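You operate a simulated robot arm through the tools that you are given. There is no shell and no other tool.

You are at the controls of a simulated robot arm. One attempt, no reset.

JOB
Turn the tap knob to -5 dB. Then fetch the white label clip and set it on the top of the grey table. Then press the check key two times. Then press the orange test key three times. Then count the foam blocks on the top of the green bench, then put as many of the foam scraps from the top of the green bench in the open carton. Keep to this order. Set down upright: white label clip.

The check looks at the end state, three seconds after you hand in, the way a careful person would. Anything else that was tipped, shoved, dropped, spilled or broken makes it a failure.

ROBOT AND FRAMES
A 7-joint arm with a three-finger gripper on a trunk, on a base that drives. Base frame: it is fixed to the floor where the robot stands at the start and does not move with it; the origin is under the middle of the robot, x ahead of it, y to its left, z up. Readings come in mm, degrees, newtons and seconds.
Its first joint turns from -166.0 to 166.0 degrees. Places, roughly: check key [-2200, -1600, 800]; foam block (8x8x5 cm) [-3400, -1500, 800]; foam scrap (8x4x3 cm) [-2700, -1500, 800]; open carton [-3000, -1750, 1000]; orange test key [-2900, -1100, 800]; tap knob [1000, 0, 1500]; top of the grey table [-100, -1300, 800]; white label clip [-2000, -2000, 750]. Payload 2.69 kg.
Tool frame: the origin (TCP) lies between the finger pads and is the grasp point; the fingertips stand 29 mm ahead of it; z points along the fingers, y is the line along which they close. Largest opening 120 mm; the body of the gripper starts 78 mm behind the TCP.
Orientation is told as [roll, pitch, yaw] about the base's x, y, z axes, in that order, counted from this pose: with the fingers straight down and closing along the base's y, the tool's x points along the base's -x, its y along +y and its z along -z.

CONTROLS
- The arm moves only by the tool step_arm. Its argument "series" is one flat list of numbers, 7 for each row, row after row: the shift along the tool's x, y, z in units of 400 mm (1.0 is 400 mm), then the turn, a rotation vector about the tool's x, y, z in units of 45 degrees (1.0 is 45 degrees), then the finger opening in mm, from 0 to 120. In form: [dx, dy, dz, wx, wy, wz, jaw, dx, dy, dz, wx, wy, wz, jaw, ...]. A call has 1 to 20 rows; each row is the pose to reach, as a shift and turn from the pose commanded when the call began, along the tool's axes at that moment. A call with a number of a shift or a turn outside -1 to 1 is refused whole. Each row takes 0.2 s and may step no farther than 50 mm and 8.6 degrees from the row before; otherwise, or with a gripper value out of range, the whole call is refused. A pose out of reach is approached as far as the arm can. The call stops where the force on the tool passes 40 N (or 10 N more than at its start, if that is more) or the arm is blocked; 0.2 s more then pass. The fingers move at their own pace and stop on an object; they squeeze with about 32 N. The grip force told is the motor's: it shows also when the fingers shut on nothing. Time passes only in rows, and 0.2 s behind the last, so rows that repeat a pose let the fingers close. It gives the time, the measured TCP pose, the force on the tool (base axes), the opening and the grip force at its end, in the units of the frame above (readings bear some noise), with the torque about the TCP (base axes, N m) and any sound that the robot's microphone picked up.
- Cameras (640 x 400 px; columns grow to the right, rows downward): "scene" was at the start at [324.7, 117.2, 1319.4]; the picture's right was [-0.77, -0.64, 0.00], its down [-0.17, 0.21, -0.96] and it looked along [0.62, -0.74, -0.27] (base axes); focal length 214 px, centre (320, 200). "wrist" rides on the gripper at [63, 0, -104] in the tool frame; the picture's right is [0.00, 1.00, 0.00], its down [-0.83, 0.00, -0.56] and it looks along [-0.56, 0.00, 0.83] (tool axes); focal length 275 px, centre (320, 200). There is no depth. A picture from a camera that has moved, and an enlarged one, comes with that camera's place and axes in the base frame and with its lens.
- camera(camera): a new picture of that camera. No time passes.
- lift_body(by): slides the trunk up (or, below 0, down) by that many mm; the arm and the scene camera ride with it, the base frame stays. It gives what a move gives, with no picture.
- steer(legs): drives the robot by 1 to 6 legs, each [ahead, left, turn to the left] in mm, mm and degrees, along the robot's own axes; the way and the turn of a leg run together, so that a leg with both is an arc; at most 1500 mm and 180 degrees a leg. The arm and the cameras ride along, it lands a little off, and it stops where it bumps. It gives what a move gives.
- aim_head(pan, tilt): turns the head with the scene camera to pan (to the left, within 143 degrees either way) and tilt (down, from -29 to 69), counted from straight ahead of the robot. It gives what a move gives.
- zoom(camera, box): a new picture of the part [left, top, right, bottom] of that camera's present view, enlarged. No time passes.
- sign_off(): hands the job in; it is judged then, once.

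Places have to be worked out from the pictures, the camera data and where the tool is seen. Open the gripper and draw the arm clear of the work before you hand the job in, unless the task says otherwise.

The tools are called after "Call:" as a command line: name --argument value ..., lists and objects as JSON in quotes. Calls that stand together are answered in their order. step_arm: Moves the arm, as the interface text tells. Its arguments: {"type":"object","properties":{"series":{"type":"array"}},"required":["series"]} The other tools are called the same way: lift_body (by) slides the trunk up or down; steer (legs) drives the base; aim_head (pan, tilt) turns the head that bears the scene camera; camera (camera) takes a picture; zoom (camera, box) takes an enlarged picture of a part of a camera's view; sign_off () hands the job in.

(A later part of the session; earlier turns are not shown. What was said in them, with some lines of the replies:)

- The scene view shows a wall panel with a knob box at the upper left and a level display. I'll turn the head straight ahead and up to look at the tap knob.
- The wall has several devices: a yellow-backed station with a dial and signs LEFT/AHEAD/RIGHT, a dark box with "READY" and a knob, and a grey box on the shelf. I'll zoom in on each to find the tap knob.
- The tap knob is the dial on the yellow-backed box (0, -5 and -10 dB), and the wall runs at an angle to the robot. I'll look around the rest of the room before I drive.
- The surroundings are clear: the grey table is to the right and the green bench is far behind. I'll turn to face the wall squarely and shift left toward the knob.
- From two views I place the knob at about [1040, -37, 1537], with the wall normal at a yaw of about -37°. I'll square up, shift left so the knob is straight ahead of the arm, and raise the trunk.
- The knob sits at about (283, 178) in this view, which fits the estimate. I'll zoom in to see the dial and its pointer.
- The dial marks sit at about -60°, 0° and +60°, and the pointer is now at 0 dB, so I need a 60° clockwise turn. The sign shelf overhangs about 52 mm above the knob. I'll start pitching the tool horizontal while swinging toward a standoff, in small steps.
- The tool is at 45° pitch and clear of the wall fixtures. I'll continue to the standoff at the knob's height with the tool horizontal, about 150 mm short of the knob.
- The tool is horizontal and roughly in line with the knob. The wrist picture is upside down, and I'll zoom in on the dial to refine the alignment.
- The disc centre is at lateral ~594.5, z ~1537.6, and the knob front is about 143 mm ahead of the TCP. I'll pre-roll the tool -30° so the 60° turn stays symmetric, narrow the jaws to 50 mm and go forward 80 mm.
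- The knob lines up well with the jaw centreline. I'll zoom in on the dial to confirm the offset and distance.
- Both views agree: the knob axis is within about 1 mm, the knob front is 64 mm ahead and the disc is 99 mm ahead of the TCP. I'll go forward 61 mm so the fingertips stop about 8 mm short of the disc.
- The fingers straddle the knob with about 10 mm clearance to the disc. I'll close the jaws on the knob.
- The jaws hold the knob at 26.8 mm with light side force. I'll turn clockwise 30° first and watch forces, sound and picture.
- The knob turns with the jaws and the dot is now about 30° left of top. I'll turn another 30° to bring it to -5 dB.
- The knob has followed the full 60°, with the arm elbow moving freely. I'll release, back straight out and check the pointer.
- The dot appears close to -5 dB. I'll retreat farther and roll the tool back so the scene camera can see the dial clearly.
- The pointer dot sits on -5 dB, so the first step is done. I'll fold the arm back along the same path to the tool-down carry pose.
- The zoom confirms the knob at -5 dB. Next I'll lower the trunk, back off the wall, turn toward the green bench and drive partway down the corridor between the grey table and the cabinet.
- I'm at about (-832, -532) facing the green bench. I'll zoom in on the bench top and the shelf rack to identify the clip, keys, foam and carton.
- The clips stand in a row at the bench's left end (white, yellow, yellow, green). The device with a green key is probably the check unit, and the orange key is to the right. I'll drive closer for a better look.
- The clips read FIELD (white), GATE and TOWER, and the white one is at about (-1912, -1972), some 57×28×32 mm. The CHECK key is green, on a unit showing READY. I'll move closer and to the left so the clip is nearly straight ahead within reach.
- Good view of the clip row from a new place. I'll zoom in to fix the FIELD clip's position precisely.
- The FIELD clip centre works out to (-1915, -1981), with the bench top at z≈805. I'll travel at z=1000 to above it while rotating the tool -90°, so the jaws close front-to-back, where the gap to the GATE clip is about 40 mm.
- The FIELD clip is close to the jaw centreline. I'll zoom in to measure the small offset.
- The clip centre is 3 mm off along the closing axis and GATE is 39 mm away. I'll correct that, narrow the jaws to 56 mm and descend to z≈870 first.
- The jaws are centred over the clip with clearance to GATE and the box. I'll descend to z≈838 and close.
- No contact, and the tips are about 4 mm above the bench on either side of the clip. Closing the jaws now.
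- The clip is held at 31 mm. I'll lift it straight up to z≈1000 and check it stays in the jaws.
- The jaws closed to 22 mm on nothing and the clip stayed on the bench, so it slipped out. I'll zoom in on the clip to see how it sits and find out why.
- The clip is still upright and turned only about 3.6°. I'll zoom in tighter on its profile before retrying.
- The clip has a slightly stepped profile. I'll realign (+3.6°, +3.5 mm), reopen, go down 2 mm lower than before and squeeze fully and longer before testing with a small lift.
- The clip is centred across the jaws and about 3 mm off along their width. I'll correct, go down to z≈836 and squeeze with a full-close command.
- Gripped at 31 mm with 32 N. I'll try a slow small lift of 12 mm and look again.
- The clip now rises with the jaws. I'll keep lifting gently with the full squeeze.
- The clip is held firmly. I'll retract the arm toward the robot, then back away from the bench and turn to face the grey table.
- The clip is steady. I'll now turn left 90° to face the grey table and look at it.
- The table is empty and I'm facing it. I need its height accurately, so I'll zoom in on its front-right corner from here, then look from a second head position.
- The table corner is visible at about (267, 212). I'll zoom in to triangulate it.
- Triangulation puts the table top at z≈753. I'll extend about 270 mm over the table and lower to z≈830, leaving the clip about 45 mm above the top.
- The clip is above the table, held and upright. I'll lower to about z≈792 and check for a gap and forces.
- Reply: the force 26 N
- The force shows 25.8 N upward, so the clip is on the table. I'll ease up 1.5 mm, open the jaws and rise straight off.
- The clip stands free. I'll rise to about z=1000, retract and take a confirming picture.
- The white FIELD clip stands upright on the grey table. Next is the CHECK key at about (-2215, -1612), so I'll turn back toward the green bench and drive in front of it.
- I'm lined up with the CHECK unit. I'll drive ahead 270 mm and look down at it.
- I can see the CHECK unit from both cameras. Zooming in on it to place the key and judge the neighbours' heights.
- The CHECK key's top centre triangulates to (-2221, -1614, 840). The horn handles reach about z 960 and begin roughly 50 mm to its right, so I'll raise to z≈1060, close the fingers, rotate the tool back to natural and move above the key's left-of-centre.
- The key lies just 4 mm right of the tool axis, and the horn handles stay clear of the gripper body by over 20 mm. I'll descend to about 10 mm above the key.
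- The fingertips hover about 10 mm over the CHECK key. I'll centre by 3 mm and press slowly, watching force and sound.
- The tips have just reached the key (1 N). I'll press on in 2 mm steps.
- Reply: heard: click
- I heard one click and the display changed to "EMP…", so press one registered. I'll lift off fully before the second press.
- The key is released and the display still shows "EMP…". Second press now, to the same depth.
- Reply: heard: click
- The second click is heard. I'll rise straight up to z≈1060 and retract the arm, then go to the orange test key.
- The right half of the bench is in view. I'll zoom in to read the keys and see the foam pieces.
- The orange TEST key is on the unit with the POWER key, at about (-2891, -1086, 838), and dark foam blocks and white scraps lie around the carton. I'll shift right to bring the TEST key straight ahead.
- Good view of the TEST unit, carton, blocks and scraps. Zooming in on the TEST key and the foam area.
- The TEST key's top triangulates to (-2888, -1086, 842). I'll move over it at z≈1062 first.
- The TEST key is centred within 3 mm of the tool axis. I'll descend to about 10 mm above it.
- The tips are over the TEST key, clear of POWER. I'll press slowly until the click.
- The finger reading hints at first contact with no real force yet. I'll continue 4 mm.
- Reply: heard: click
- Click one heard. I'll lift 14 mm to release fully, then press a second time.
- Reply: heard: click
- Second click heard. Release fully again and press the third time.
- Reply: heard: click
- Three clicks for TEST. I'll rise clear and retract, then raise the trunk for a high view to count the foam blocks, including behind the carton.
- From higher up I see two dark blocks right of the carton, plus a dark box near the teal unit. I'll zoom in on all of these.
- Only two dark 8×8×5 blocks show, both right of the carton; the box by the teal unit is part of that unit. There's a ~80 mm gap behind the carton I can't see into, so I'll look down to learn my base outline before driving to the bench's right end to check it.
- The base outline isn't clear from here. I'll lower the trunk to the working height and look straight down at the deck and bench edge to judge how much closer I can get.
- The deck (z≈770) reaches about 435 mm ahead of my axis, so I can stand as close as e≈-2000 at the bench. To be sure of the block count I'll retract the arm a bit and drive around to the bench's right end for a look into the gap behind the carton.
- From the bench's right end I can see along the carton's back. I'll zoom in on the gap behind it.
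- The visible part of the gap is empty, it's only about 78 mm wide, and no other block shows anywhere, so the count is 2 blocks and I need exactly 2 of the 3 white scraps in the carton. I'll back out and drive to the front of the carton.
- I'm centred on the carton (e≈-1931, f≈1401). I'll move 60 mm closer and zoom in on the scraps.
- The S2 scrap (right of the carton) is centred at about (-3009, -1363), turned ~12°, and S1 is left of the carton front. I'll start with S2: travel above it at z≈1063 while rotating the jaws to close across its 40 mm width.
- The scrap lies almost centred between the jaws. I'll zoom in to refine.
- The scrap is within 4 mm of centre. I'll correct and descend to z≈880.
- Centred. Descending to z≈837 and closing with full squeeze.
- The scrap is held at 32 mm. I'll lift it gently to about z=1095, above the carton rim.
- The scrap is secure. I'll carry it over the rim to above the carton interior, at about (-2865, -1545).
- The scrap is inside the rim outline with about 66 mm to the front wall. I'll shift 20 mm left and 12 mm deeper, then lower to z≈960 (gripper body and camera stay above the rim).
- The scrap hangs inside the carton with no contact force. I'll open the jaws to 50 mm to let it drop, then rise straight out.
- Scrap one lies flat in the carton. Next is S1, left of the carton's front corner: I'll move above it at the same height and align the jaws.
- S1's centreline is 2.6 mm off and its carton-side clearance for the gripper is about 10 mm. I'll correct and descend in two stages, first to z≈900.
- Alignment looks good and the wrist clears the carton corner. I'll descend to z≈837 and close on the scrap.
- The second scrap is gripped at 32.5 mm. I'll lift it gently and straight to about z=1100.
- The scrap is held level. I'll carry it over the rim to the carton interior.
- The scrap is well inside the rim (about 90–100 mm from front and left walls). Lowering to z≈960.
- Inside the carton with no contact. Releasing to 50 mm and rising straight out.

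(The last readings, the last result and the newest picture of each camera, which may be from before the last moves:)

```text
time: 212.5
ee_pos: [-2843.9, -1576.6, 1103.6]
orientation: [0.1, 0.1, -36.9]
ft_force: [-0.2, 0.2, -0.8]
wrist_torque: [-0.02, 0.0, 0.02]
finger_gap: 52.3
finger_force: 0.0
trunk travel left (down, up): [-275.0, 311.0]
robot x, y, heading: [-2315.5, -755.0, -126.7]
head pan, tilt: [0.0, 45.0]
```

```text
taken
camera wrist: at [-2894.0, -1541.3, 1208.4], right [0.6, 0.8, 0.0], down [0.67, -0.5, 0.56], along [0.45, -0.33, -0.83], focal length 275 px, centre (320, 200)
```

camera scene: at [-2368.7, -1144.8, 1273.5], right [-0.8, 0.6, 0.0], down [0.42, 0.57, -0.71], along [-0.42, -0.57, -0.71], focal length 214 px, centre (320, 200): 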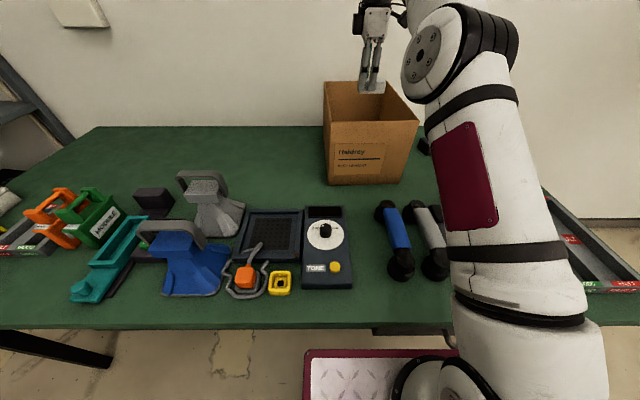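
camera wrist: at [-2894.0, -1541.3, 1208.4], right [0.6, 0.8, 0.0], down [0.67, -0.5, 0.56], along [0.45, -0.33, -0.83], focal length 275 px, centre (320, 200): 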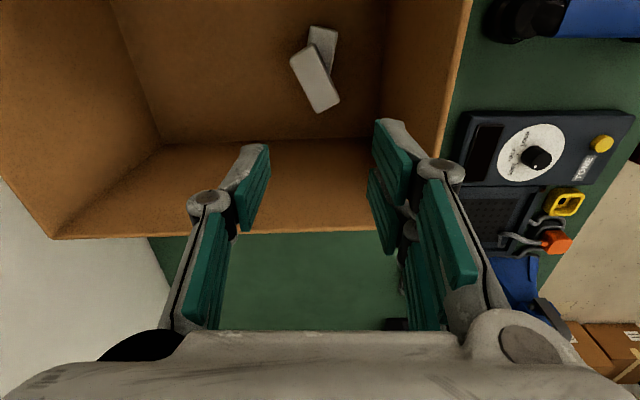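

Both scraps are in the carton. I'll retract the arm clear of the bench, then take a close look at the dark box beside the teal unit to be sure it isn't a foam block.

Call:
step_arm --series '[0, 0.05, 0, 0, 0, 0, 52, 0, 0.15, 0, 0, 0, 0, 52, 0, 0.27, 0, 0, 0, 0, 52, 0, 0.39, 0, 0, 0, 0, 52, 0, 0.51, 0, 0, 0, 0, 52, 0, 0.63, 0, 0, 0, 0, 52, 0, 0.75, 0, 0, 0, 0, 52, 0, 0.87, 0, 0, 0, 0, 52, 0, 0.96, 0, 0, 0, 0, 52, 0, 1.0, 0, 0, 0, 0, 52]'

Call:
zoom --camera "scene" --box '[50, 150, 260, 310]'

Call:
zoom --camera "scene" --box '[300, 70, 520, 220]'

Call:
camera --camera "scene"

```text
time: 214.7
ee_pos: [-2602.8, -1257.6, 1105.3]
orientation: [0.0, 0.1, -36.9]
ft_force: [-1.5, 0.4, 0.4]
wrist_torque: [-0.01, 0.02, 0.02]
finger_gap: 52.0
finger_force: 0.1
trunk travel left (down, up): [-275.0, 311.0]
robot x, y, heading: [-2312.9, -752.7, -126.6]
head pan, tilt: [0.0, 45.0]
```

```text
2.50 times, centred on (155, 230) of scene
camera zoom: at [-2368.8, -1145.0, 1273.4], right [-0.8, 0.6, 0.0], down [0.42, 0.57, -0.71], along [-0.42, -0.57, -0.71], focal length 536 px, centre (732, 125)
```

zoom: 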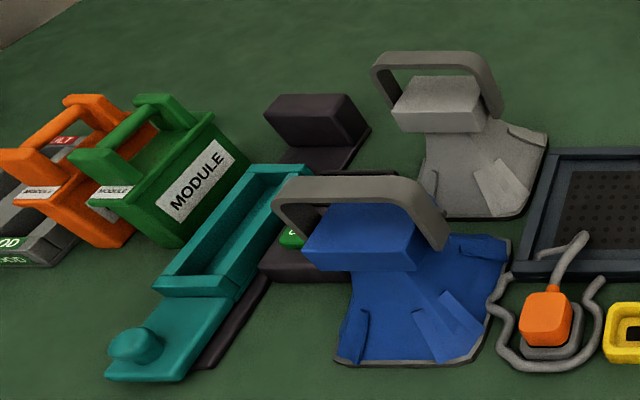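

```text
2.67 times, centred on (410, 145) of scene
camera zoom: at [-2368.8, -1145.0, 1273.4], right [-0.8, 0.6, 0.0], down [0.42, 0.57, -0.71], along [-0.42, -0.57, -0.71], focal length 572 px, centre (80, 347)
```

zoom: 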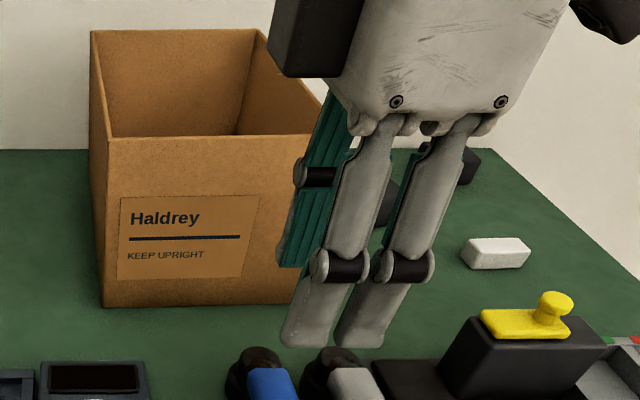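

```text
taken
camera scene: at [-2368.8, -1145.0, 1273.4], right [-0.8, 0.6, 0.0], down [0.42, 0.57, -0.71], along [-0.42, -0.57, -0.71], focal length 214 px, centre (320, 200)
```

scene: 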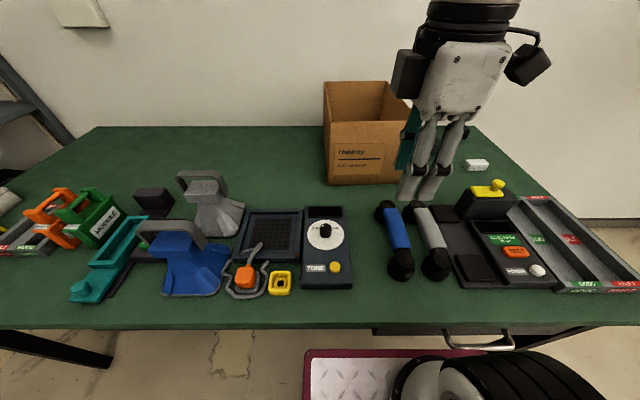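

The dark box is fixed on the teal tester's own base plate (same purple-black casing), so the count stays at two blocks, with two scraps in the carton and one left on the bench. I'll open the jaws, back the robot away from the bench and check the overall scene.

Call:
steer --legs '[[-450, 0, 0]]'

Call:
step_arm --series '[0, 0, 0, 0, 0, 0, 90, 0, 0, 0, 0, 0, 0, 100, 0, 0, 0, 0, 0, 0, 100]'

Call:
aim_head --pan 10 --tilt 25

Call:
camera --camera "scene"

Call:
aim_head --pan 80 --tilt 15

Call:
camera --camera "scene"

```text
time: 217.4
ee_pos: [-2335.3, -899.5, 1104.2]
orientation: [0.1, -0.1, -36.7]
ft_force: [0.1, -0.4, 0.9]
wrist_torque: [-0.01, 0.01, 0.02]
finger_gap: 52.1
finger_force: 0.0
trunk travel left (down, up): [-275.0, 311.0]
robot x, y, heading: [-2048.3, -394.3, -126.5]
head pan, tilt: [0.0, 45.0]
```

```text
time: 218.2
ee_pos: [-2334.6, -899.1, 1105.3]
orientation: [0.0, 0.0, -36.7]
ft_force: [0.0, 0.6, -0.6]
wrist_torque: [0.02, 0.02, 0.02]
finger_gap: 100.1
finger_force: 0.3
trunk travel left (down, up): [-275.0, 311.0]
robot x, y, heading: [-2047.2, -391.2, -126.5]
head pan, tilt: [0.0, 45.0]
```

```text
time: 219.0
ee_pos: [-2335.7, -898.8, 1105.1]
orientation: [0.1, 0.0, -36.7]
ft_force: [1.1, -0.3, 0.6]
wrist_torque: [-0.01, -0.01, 0.02]
finger_gap: 100.3
finger_force: 0.0
trunk travel left (down, up): [-275.0, 311.0]
robot x, y, heading: [-2047.6, -391.6, -126.3]
head pan, tilt: [10.0, 25.0]
```

```text
taken
camera scene: at [-2093.7, -802.6, 1304.0], right [-0.9, 0.45, 0.0], down [0.19, 0.38, -0.91], along [-0.4, -0.81, -0.42], focal length 214 px, centre (320, 200)
```

scene: 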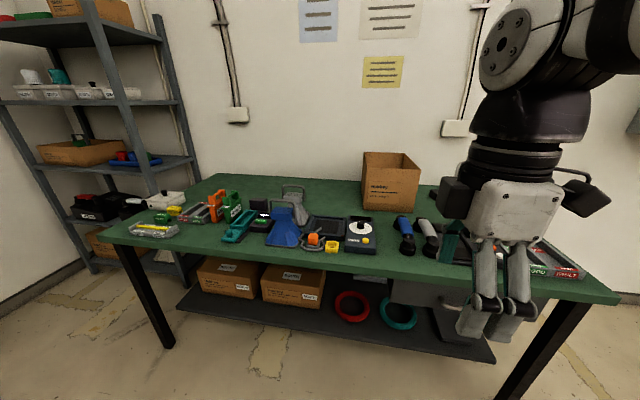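

```text
time: 220.4
ee_pos: [-2335.5, -898.2, 1105.5]
orientation: [0.0, 0.0, -36.7]
ft_force: [-0.4, 0.3, -0.5]
wrist_torque: [-0.02, -0.02, -0.01]
finger_gap: 100.0
finger_force: 0.1
trunk travel left (down, up): [-275.0, 311.0]
robot x, y, heading: [-2046.6, -397.6, -126.5]
head pan, tilt: [80.0, 15.0]
```

```text
taken
camera scene: at [-1988.3, -787.8, 1320.3], right [-0.72, -0.69, 0.0], down [-0.18, 0.19, -0.97], along [0.67, -0.7, -0.26], focal length 214 px, centre (320, 200)
```

scene: 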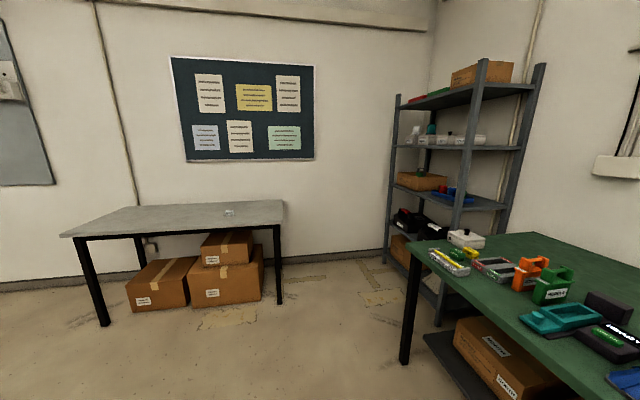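

Everything is in place: the clip is on the grey table, the bench items are undisturbed, the arm is clear and the gripper is open. I'm handing the job in.

Call:
sign_off

```text
The job is handed in.
```

I did all five steps in the order you gave and handed the job in. It has not been judged yet as far as I can see.

1. **Tap knob:** turned to -5 dB. A close-up showed the pointer dot on the mark.
2. **White label clip:** the "FIELD" clip stands upright on the grey table. It slipped out on the first lift and turned about 4° on the bench, staying upright. The second grip held.
3. **Check key:** pressed twice, with a click each time. The unit's display changed from "READY" to "EMP…" (partly hidden) after the first press.
4. **Orange test key:** pressed three times, with a click each time.
5. **Foam:** I counted two blocks on the green bench, both right of the carton. I put two of the three white scraps in the carton and saw both lying in it. One scrap is left on the bench.

**Block count:** I could not see all of the gap behind the carton. It measures roughly 78 mm, too narrow for an 80 mm block, and the part I could see was empty. I also left out a dark box beside the teal unit, because it sits on that unit's own base plate.

The last pictures showed nothing else out of place. The gripper is open and the arm is clear of the bench.
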